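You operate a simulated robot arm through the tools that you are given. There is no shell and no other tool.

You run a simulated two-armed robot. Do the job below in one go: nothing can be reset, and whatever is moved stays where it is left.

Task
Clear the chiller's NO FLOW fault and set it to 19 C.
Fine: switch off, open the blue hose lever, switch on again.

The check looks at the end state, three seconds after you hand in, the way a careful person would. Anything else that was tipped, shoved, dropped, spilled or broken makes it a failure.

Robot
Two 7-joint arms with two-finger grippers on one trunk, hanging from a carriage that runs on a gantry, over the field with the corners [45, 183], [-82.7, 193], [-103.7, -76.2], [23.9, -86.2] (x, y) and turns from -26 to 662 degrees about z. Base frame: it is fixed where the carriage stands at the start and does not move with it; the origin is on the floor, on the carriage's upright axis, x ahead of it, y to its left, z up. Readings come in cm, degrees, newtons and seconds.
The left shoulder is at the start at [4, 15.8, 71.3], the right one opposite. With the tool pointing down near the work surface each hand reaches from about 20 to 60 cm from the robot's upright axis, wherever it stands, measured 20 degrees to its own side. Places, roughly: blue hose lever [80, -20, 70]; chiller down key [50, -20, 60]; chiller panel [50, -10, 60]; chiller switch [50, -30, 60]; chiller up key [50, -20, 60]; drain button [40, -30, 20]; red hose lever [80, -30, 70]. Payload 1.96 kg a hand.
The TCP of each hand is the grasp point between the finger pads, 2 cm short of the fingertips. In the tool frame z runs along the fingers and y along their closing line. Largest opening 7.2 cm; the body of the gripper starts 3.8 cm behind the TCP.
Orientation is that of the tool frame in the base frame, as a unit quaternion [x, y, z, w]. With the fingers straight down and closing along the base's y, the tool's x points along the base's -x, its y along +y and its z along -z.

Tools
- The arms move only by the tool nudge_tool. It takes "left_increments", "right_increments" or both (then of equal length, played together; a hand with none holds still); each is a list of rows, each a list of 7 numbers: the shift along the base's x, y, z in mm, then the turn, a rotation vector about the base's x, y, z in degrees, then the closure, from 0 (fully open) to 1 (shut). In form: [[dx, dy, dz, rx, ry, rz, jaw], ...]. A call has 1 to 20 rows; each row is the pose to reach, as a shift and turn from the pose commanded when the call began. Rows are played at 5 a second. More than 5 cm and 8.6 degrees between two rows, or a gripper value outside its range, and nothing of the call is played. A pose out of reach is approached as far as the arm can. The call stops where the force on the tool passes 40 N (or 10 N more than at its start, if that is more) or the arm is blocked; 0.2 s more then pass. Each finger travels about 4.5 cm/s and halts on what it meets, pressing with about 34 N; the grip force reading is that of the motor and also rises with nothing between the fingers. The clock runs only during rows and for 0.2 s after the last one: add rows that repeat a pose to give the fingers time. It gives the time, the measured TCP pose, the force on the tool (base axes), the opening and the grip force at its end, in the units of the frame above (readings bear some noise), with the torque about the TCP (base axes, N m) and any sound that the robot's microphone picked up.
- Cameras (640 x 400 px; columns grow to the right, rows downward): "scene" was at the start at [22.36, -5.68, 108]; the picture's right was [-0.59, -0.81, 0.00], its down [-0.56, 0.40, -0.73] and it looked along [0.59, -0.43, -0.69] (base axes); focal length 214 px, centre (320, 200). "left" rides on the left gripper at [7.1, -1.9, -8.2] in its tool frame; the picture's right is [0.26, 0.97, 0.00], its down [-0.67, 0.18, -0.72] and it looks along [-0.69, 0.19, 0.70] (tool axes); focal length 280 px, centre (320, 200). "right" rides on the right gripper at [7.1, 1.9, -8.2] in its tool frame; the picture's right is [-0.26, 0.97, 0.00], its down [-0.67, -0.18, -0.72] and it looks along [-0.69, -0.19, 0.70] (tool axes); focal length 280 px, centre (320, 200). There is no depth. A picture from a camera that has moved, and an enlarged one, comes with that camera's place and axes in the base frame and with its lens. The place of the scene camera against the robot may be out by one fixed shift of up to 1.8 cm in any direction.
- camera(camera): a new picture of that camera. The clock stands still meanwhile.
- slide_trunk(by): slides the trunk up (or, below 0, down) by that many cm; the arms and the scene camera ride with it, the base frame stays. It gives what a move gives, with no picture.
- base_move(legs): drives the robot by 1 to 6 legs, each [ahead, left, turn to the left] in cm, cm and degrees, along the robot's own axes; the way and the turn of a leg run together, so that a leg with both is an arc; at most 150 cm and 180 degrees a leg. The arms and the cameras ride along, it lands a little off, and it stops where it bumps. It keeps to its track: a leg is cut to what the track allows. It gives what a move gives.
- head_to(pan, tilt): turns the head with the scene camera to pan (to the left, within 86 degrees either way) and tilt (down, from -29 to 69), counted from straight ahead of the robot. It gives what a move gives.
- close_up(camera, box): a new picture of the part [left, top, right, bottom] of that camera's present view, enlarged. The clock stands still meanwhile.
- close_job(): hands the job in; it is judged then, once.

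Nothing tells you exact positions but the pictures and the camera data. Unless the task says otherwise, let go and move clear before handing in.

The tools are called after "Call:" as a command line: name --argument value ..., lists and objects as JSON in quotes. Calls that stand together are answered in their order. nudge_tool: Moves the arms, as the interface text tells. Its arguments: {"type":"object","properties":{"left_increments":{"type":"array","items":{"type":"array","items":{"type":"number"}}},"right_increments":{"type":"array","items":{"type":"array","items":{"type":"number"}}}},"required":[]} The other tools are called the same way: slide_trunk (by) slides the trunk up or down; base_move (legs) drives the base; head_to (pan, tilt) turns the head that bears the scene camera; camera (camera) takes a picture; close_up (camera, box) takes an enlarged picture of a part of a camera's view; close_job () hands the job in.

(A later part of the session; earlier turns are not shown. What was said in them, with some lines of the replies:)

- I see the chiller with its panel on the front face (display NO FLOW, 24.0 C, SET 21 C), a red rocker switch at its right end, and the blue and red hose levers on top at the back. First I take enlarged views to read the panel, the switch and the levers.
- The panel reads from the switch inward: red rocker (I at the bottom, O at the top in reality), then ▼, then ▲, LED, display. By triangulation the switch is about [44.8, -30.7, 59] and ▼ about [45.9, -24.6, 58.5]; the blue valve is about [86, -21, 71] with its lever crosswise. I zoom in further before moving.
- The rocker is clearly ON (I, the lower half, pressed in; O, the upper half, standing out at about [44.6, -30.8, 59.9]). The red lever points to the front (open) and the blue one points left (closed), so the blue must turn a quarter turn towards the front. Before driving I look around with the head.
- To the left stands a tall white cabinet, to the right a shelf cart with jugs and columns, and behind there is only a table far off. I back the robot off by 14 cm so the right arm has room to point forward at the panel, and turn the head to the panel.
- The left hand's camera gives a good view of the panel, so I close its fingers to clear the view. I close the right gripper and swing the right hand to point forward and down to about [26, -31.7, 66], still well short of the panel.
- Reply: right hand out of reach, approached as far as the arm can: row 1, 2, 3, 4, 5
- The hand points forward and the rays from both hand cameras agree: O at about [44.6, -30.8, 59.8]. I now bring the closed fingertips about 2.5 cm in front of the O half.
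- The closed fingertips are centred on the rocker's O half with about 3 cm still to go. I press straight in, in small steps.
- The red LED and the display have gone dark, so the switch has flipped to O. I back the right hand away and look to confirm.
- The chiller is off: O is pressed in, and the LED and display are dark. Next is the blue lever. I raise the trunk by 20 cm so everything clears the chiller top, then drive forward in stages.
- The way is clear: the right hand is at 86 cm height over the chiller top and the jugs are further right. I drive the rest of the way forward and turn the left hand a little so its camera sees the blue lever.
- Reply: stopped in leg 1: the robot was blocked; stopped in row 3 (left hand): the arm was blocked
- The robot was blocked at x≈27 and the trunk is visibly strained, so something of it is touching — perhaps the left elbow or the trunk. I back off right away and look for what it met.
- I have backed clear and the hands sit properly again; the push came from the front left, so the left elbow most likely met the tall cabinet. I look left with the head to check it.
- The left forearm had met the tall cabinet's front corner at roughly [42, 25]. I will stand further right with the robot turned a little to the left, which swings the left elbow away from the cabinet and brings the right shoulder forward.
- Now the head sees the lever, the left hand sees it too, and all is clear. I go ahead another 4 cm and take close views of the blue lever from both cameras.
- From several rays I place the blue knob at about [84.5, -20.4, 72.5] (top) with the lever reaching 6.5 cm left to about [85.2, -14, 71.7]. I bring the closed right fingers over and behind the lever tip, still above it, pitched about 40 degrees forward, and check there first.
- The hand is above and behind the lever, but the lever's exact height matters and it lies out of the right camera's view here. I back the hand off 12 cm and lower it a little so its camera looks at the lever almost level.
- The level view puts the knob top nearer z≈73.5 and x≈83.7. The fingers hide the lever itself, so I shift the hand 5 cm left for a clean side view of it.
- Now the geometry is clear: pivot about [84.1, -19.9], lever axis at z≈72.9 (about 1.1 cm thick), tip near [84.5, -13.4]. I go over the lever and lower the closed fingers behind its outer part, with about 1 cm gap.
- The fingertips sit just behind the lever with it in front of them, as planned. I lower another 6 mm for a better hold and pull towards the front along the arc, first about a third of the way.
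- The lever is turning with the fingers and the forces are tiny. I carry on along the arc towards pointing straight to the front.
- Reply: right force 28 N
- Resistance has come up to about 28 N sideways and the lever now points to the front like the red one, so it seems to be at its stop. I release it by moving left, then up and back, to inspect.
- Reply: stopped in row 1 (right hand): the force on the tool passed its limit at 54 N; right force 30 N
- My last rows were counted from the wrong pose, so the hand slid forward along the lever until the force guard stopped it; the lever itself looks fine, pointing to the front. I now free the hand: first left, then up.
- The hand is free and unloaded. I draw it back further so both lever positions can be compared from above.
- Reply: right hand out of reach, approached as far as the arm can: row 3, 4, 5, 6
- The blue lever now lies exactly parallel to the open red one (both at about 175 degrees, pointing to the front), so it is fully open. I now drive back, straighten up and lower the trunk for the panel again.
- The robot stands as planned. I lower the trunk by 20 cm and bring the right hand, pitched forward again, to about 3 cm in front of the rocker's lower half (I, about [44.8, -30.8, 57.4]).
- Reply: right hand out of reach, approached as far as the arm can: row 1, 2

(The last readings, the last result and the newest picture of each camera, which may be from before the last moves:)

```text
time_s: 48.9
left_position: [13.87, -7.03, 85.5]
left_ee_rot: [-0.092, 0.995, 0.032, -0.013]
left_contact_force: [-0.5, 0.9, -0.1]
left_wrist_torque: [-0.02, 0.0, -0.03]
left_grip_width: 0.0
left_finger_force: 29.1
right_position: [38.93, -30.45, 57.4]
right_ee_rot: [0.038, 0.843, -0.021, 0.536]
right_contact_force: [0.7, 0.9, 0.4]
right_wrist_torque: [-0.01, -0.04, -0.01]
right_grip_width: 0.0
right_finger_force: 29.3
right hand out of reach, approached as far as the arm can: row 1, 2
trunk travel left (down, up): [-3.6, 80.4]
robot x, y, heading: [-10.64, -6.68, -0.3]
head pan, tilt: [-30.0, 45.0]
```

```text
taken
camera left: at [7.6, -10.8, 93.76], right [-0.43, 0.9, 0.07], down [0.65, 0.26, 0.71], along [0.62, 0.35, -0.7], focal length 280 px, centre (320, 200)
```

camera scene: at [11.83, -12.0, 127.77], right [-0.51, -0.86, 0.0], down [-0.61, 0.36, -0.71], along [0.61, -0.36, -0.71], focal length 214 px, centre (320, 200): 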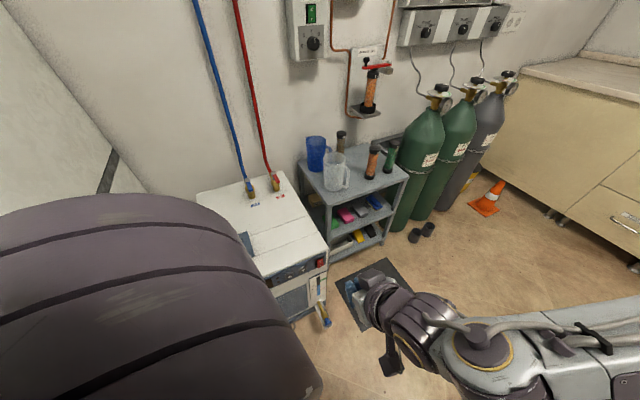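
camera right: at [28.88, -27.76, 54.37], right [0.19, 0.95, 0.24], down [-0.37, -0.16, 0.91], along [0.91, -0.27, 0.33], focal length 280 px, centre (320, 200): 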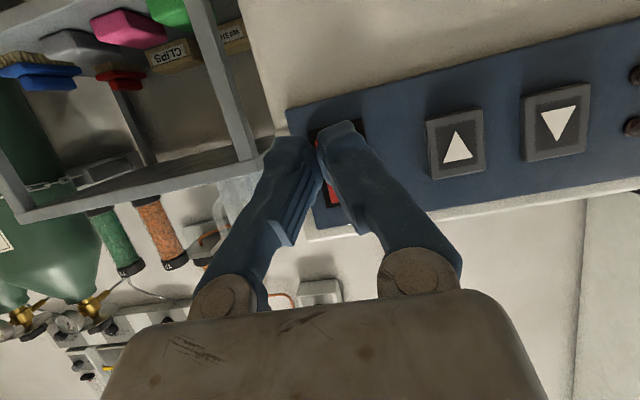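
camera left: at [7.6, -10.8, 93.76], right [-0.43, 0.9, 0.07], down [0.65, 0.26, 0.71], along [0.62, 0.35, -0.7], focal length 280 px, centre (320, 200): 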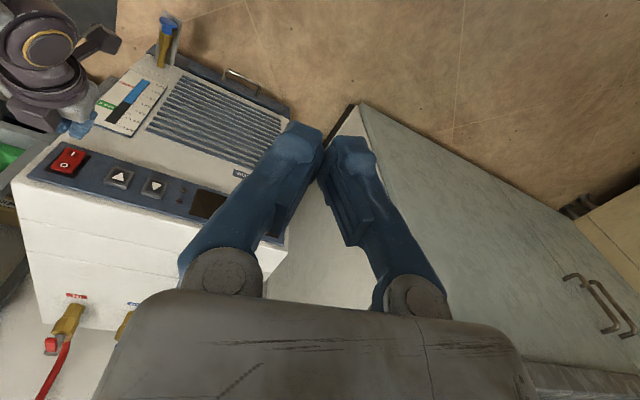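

The camera confirms the chiller has not moved (▼ is still where I computed) and the fingertips are in front of the I half. I press straight in.

Call:
nudge_tool --right_increments '[[15, -1, -1, 0, 0, 0, 1], [26, -2, -1, 0, 0, 0, 1], [32, -3, -1, 0, 0, 0, 1], [35, -3, -1, 0, 0, 0, 1], [38, -3, -1, 0, 0, 0, 1], [40, -3, -1, 0, 0, 0, 1]]'

Call:
close_up --camera "left" --box '[20, 110, 260, 260]'

Call:
camera --camera "right"

```text
time_s: 50.3
left_position: [13.85, -6.95, 85.59]
left_ee_rot: [-0.092, 0.995, 0.032, -0.012]
left_contact_force: [0.1, 0.8, -1.2]
left_wrist_torque: [0.01, -0.01, -0.01]
left_grip_width: 0.0
left_finger_force: 29.5
right_position: [43.13, -30.81, 57.48]
right_ee_rot: [0.038, 0.845, -0.021, 0.534]
right_contact_force: [-2.9, 0.1, -0.1]
right_wrist_torque: [0.0, 0.01, 0.03]
right_grip_width: 0.0
right_finger_force: 29.4
trunk travel left (down, up): [-3.6, 80.4]
robot x, y, heading: [-11.06, -7.01, -0.4]
head pan, tilt: [-30.0, 45.0]
```

```text
2.67 times, centred on (140, 185) of left
camera zoom: at [7.57, -10.76, 93.75], right [-0.43, 0.9, 0.07], down [0.65, 0.26, 0.71], along [0.62, 0.35, -0.7], focal length 748 px, centre (800, 240)
```

zoom: 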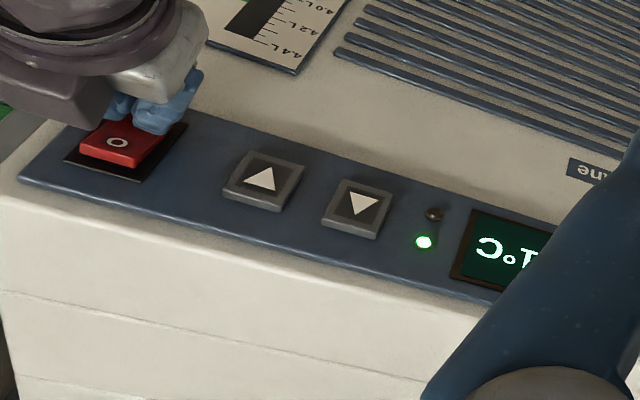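

```text
taken
camera right: at [32.99, -28.06, 54.34], right [0.19, 0.95, 0.24], down [-0.37, -0.16, 0.91], along [0.91, -0.27, 0.33], focal length 280 px, centre (320, 200)
```

right: 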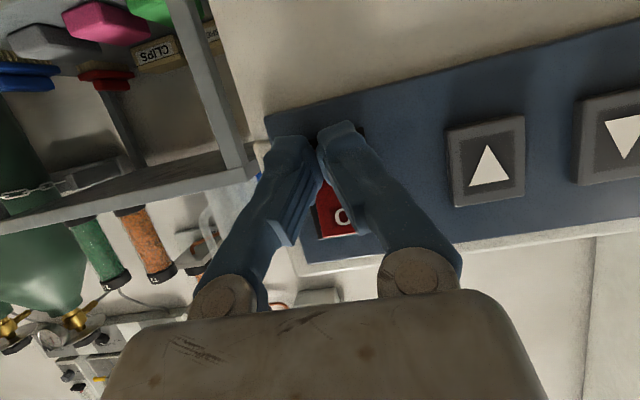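

The LED turned green and the display is lit again, so the switch is on and the fault appears gone. I back off, line up with the ▼ key (the one next to the switch, about [45.7, -24.4, 58.8]) and turn the left hand so its camera sees the display.

Call:
nudge_tool --right_increments '[[-20, 2, 0, 0, 0, 0, 1], [-42, 4, 2, 0, 0, 0, 1], [-45, 35, 8, 0, 0, 0, 1], [-45, 64, 15, 0, 0, 0, 1], [-45, 64, 15, 0, 0, 0, 1]]' --left_increments '[[0, 0, 0, 0, 0, 5, 1], [0, 10, 0, 0, 0, 10, 1], [0, 20, 0, 0, 0, 15, 1], [0, 30, 0, 0, 0, 15, 1], [0, 30, 0, 0, 0, 15, 1]]'

Call:
camera --camera "left"

Call:
camera --camera "right"

Call:
camera --camera "scene"

```text
time_s: 51.5
left_position: [13.92, -4.06, 85.56]
left_ee_rot: [-0.221, 0.975, 0.03, -0.016]
left_contact_force: [-0.5, -0.6, 0.7]
left_wrist_torque: [0.05, 0.01, 0.01]
left_grip_width: 0.01
left_finger_force: 28.9
right_position: [38.66, -24.62, 58.82]
right_ee_rot: [0.038, 0.844, -0.022, 0.535]
right_contact_force: [-0.9, -0.8, -0.1]
right_wrist_torque: [0.0, 0.02, 0.02]
right_grip_width: 0.0
right_finger_force: 29.7
trunk travel left (down, up): [-3.6, 80.4]
robot x, y, heading: [-10.71, -7.01, -0.6]
head pan, tilt: [-30.0, 45.0]
```

```text
taken
camera left: at [8.75, -9.35, 93.83], right [-0.65, 0.76, 0.07], down [0.56, 0.42, 0.71], along [0.51, 0.5, -0.7], focal length 280 px, centre (320, 200)
```

left: 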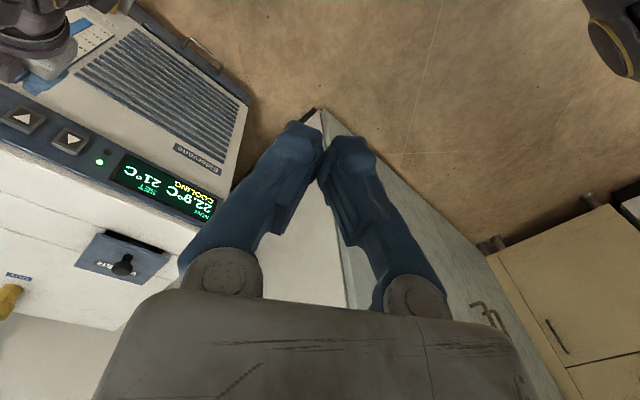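

```text
taken
camera right: at [28.51, -21.83, 55.85], right [0.19, 0.95, 0.24], down [-0.38, -0.16, 0.91], along [0.91, -0.27, 0.33], focal length 280 px, centre (320, 200)
```

right: 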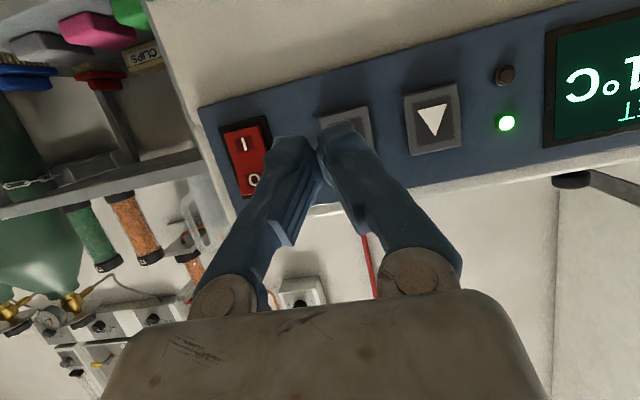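

```text
taken
camera scene: at [11.83, -12.08, 107.77], right [-0.51, -0.86, 0.0], down [-0.61, 0.36, -0.71], along [0.61, -0.36, -0.71], focal length 214 px, centre (320, 200)
```

scene: 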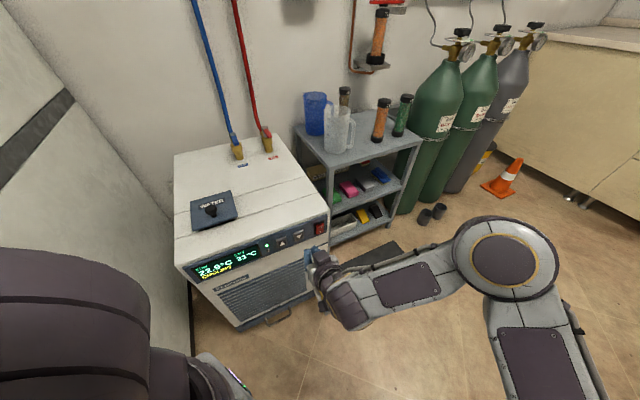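

The display now shows COOLING, NOW 22.9, SET 21, and NO FLOW is gone. I zoom in with the upright head camera to make sure which key is ▼.

Call:
close_up --camera "scene" --box '[180, 215, 340, 300]'

Call:
close_up --camera "left" --box '[0, 60, 240, 230]'

```text
4.00 times, centred on (260, 258) of scene
camera zoom: at [11.83, -12.08, 107.77], right [-0.51, -0.86, 0.0], down [-0.61, 0.36, -0.71], along [0.61, -0.36, -0.71], focal length 858 px, centre (560, -30)
```

zoom: 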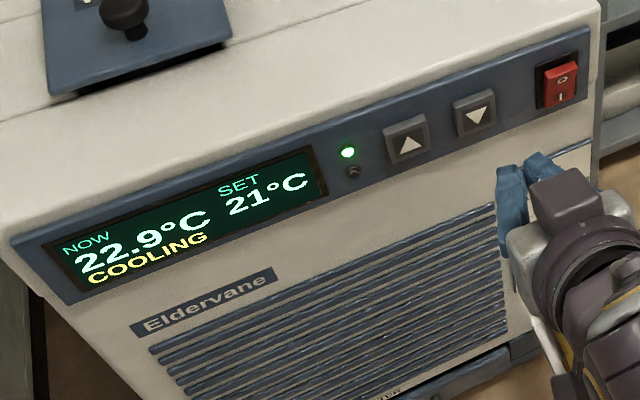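

```text
2.35 times, centred on (120, 145) of left
camera zoom: at [8.75, -9.35, 93.83], right [-0.65, 0.76, 0.07], down [0.56, 0.42, 0.71], along [0.51, 0.5, -0.7], focal length 660 px, centre (791, 329)
```

zoom: 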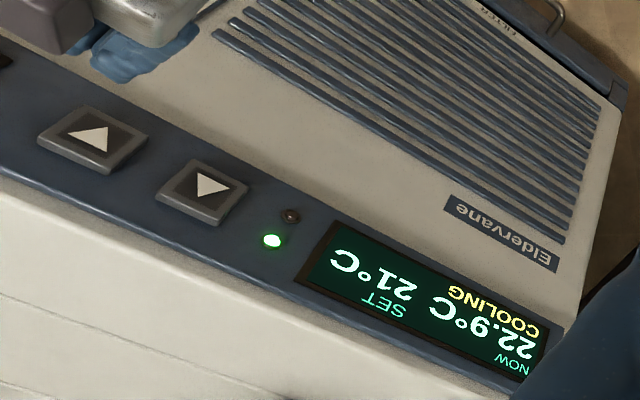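

▼ is confirmed as the key beside the switch. I press it once in small steps, release again within the same move, and read the display.

Call:
nudge_tool --right_increments '[[30, 3, 0, 0, 0, 0, 1], [42, 4, 0, 0, 0, 0, 1], [47, 4, 0, 0, 0, 0, 1], [51, 4, 0, 0, 0, 0, 1], [54, 4, 0, 0, 0, 0, 1], [40, 4, 0, 0, 0, 0, 1], [35, 4, 0, 0, 0, 0, 1]]'

Call:
close_up --camera "left" --box '[0, 60, 240, 230]'

Call:
camera --camera "right"

```text
time_s: 53.1
left_position: [13.95, -4.02, 85.7]
left_ee_rot: [-0.221, 0.975, 0.03, -0.017]
left_contact_force: [0.3, 0.5, -1.4]
left_wrist_torque: [0.01, 0.01, 0.0]
left_grip_width: 0.0
left_finger_force: 29.4
right_position: [42.21, -23.96, 58.81]
right_ee_rot: [0.039, 0.843, -0.022, 0.536]
right_contact_force: [0.5, -1.0, 0.6]
right_wrist_torque: [-0.01, 0.02, 0.0]
right_grip_width: 0.0
right_finger_force: 29.3
trunk travel left (down, up): [-3.6, 80.4]
robot x, y, heading: [-10.91, -6.47, -0.7]
head pan, tilt: [-30.0, 45.0]
heard: click
```

```text
2.35 times, centred on (120, 145) of left
camera zoom: at [8.75, -9.25, 93.83], right [-0.65, 0.76, 0.07], down [0.56, 0.42, 0.71], along [0.51, 0.5, -0.7], focal length 660 px, centre (791, 329)
```

zoom: 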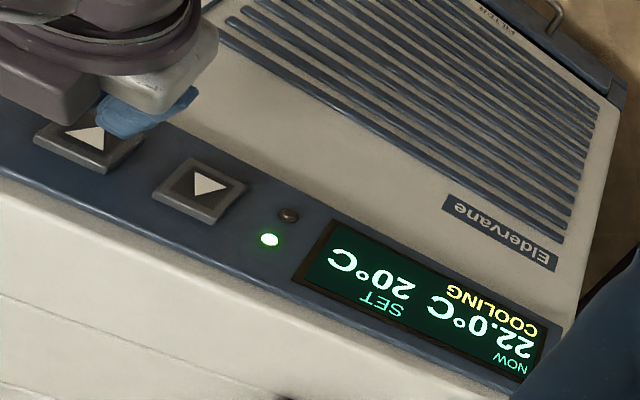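

```text
taken
camera right: at [32.1, -21.21, 55.76], right [0.19, 0.95, 0.24], down [-0.37, -0.16, 0.91], along [0.91, -0.27, 0.33], focal length 280 px, centre (320, 200)
```

right: 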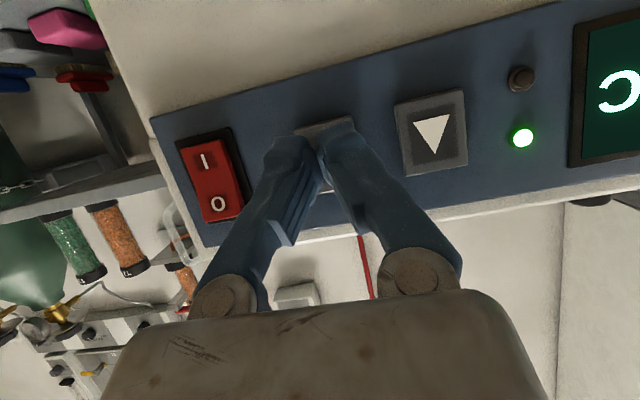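

One click was heard and SET went from 21 to 20. I press the same key once more in the same way.

Call:
nudge_tool --right_increments '[[7, 0, 0, 0, 0, 0, 1], [12, 0, 0, 0, 0, 0, 1], [16, 0, 0, 0, 0, 0, 1], [19, 0, 0, 0, 0, 0, 1], [5, 0, 0, 0, 0, 0, 1], [-20, 0, 0, 0, 0, 0, 1], [-20, 0, 0, 0, 0, 0, 1]]'

Call:
close_up --camera "left" --box '[0, 60, 240, 230]'

Call:
close_up --camera "scene" --box '[180, 215, 340, 300]'

```text
time_s: 54.7
left_position: [14.09, -4.02, 85.72]
left_ee_rot: [-0.221, 0.975, 0.03, -0.017]
left_contact_force: [0.2, 0.7, 0.0]
left_wrist_torque: [0.03, -0.01, 0.04]
left_grip_width: 0.01
left_finger_force: 29.2
right_position: [40.19, -24.13, 59.02]
right_ee_rot: [0.038, 0.843, -0.021, 0.535]
right_contact_force: [-0.2, -0.8, 1.1]
right_wrist_torque: [0.01, 0.01, 0.02]
right_grip_width: 0.0
right_finger_force: 29.6
trunk travel left (down, up): [-3.6, 80.4]
robot x, y, heading: [-10.9, -7.27, -0.6]
head pan, tilt: [-30.0, 45.0]
heard: click
```

```text
2.35 times, centred on (120, 145) of left
camera zoom: at [8.81, -9.26, 93.83], right [-0.65, 0.76, 0.07], down [0.56, 0.42, 0.71], along [0.51, 0.5, -0.7], focal length 660 px, centre (791, 329)
```

zoom: 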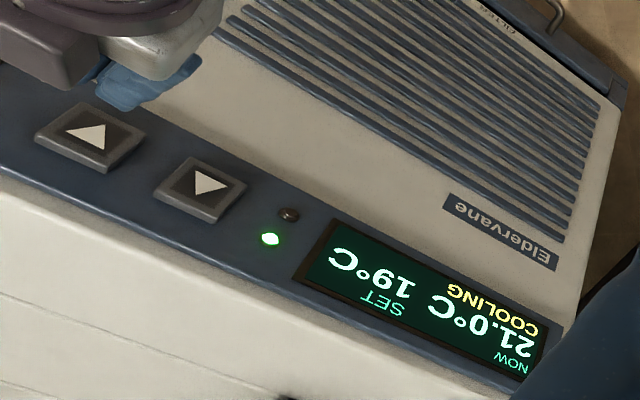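

```text
4.00 times, centred on (260, 258) of scene
camera zoom: at [11.89, -11.99, 107.78], right [-0.51, -0.86, 0.0], down [-0.61, 0.36, -0.71], along [0.61, -0.36, -0.71], focal length 858 px, centre (560, -30)
```

zoom: 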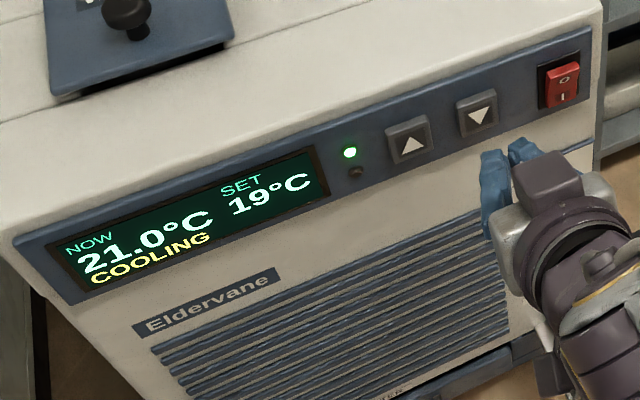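

SET reads 19 °C, the LED is green and the unit is cooling. I take the right hand well clear and check the whole scene once more, including the lever and the display after some seconds.

Call:
nudge_tool --right_increments '[[-30, 0, 5, 0, 0, 0, 1], [-70, 0, 15, 0, 0, 0, 1], [-100, -10, 30, 0, 0, 0, 1], [-120, -20, 50, 0, 0, 0, 1], [-120, -20, 50, 0, 0, 0, 1], [-120, -20, 50, 0, 0, 0, 1], [-120, -20, 50, 0, 0, 0, 1], [-120, -20, 50, 0, 0, 0, 1], [-120, -20, 50, 0, 0, 0, 1], [-120, -20, 50, 0, 0, 0, 1], [-120, -20, 50, 0, 0, 0, 1], [-120, -20, 50, 0, 0, 0, 1], [-120, -20, 50, 0, 0, 0, 1], [-120, -20, 50, 0, 0, 0, 1], [-120, -20, 50, 0, 0, 0, 1]]'

Call:
camera --camera "scene"

Call:
close_up --camera "scene" --box '[160, 120, 340, 232]'

Call:
close_up --camera "scene" --box '[180, 215, 340, 315]'

```text
time_s: 57.9
left_position: [13.88, -3.98, 85.63]
left_ee_rot: [-0.221, 0.975, 0.03, -0.017]
left_contact_force: [-0.1, -0.6, -0.2]
left_wrist_torque: [-0.03, 0.02, -0.01]
left_grip_width: 0.0
left_finger_force: 29.4
right_position: [30.18, -25.02, 61.96]
right_ee_rot: [0.038, 0.843, -0.021, 0.536]
right_contact_force: [-0.2, 0.6, -0.3]
right_wrist_torque: [0.0, 0.04, -0.01]
right_grip_width: 0.0
right_finger_force: 29.1
right hand out of reach, approached as far as the arm can: row 4, 5, 6, 7, 8, 9, 10, 11, 12, 13, 14, 15
trunk travel left (down, up): [-3.6, 80.4]
robot x, y, heading: [-10.94, -6.58, -0.6]
head pan, tilt: [-30.0, 45.0]
```

```text
taken
camera scene: at [11.83, -11.98, 107.76], right [-0.51, -0.86, 0.0], down [-0.61, 0.36, -0.71], along [0.61, -0.36, -0.71], focal length 214 px, centre (320, 200)
```

scene: 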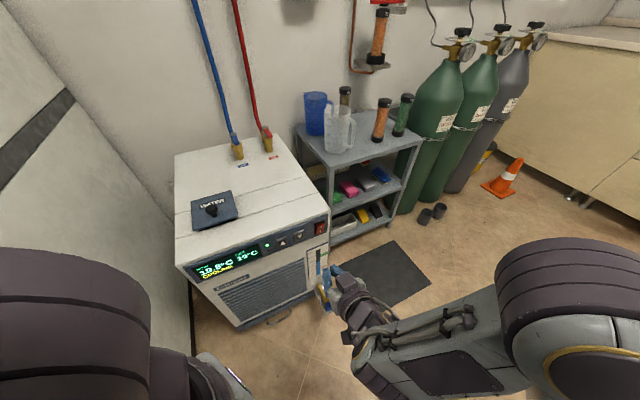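

```text
3.56 times, centred on (250, 176) of scene
camera zoom: at [11.83, -11.98, 107.76], right [-0.51, -0.86, 0.0], down [-0.61, 0.36, -0.71], along [0.61, -0.36, -0.71], focal length 763 px, centre (569, 285)
```

zoom: 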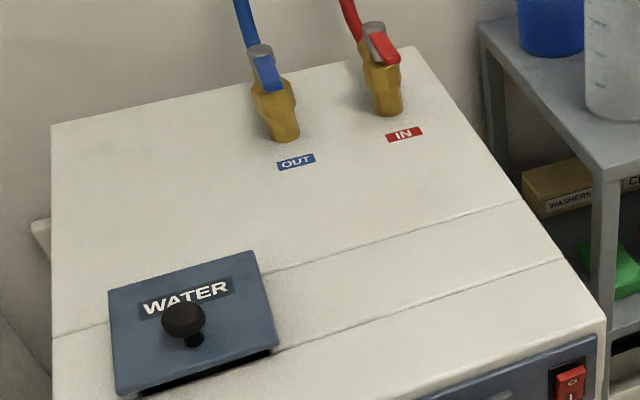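

```text
4.00 times, centred on (260, 265) of scene
camera zoom: at [11.83, -11.98, 107.76], right [-0.51, -0.86, 0.0], down [-0.61, 0.36, -0.71], along [0.61, -0.36, -0.71], focal length 858 px, centre (560, -60)
```

zoom: 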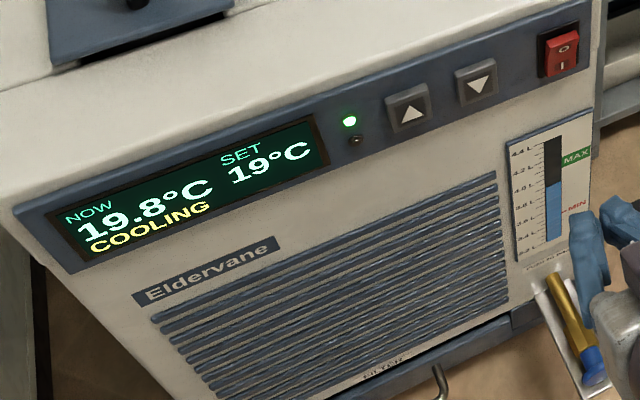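

Everything reads as wanted: COOLING, SET 19 °C, rocker on I, blue lever parallel to the red one, water level between MIN and MAX, nothing disturbed. I back the robot off a little further to be well clear and take a last look before handing in.

Call:
base_move --legs '[[-15, 0, 0]]'

Call:
camera --camera "scene"

Call:
close_up --camera "scene" --box '[200, 150, 360, 260]'

```text
time_s: 59.3
left_position: [-1.18, -3.9, 85.68]
left_ee_rot: [-0.222, 0.974, 0.03, -0.016]
left_contact_force: [0.2, -1.3, 0.2]
left_wrist_torque: [-0.04, 0.0, -0.01]
left_grip_width: 0.01
left_finger_force: 29.6
right_position: [15.14, -24.76, 61.84]
right_ee_rot: [0.037, 0.844, -0.02, 0.535]
right_contact_force: [-0.1, 0.8, -0.1]
right_wrist_torque: [0.01, 0.0, 0.03]
right_grip_width: 0.0
right_finger_force: 29.5
trunk travel left (down, up): [-3.6, 80.4]
robot x, y, heading: [-25.93, -6.79, -0.4]
head pan, tilt: [-30.0, 45.0]
```

```text
taken
camera scene: at [-3.2, -11.85, 107.77], right [-0.5, -0.86, 0.0], down [-0.61, 0.36, -0.71], along [0.61, -0.36, -0.71], focal length 214 px, centre (320, 200)
```

scene: 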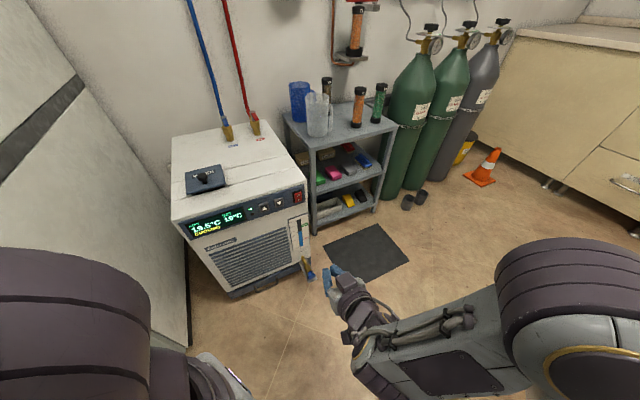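

```text
3.64 times, centred on (280, 205) of scene
camera zoom: at [-3.2, -11.85, 107.77], right [-0.5, -0.86, 0.0], down [-0.61, 0.36, -0.71], along [0.61, -0.36, -0.71], focal length 780 px, centre (466, 182)
```

zoom: 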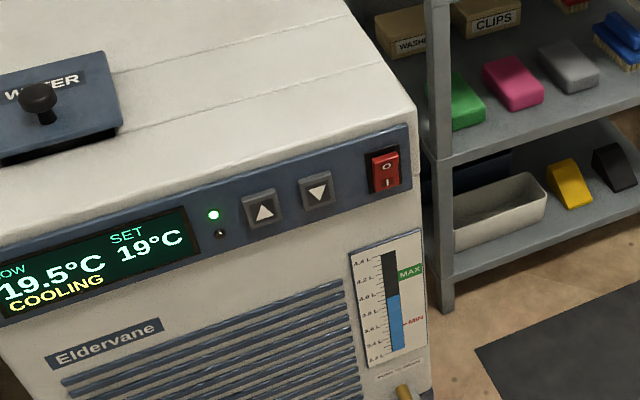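

The chiller is running with the green LED lit. It shows COOLING and SET 19 °C, the NO FLOW fault is gone, and the robot is clear of everything. I hand the job in now.

Call:
close_job

```text
The job is handed in.
```

The chiller's NO FLOW fault is cleared and it is set to 19 °C. When I handed in, the display read COOLING with SET 19 °C, and the actual temperature was 19.5 °C and still falling.

- **Sequence:** I switched the chiller off, turned the blue hose lever a quarter turn to the front, and switched it on again. Then I pressed the down key twice (21 to 19). The blue lever now lies parallel to the red one.
- **Cabinet contact:** While driving forward, the robot was blocked at x≈27. I believe the left forearm met the front corner of the tall cabinet. I backed off at once and approached from further right. I saw no sign that the cabinet moved.
- **Force stop:** After opening the lever I sent one wrong move, and the hand slid along the lever until the force guard stopped it at 54 N. The lever and hoses looked fine afterwards.

In the final views nothing else looked disturbed, and the chiller's water level was between MIN and MAX.
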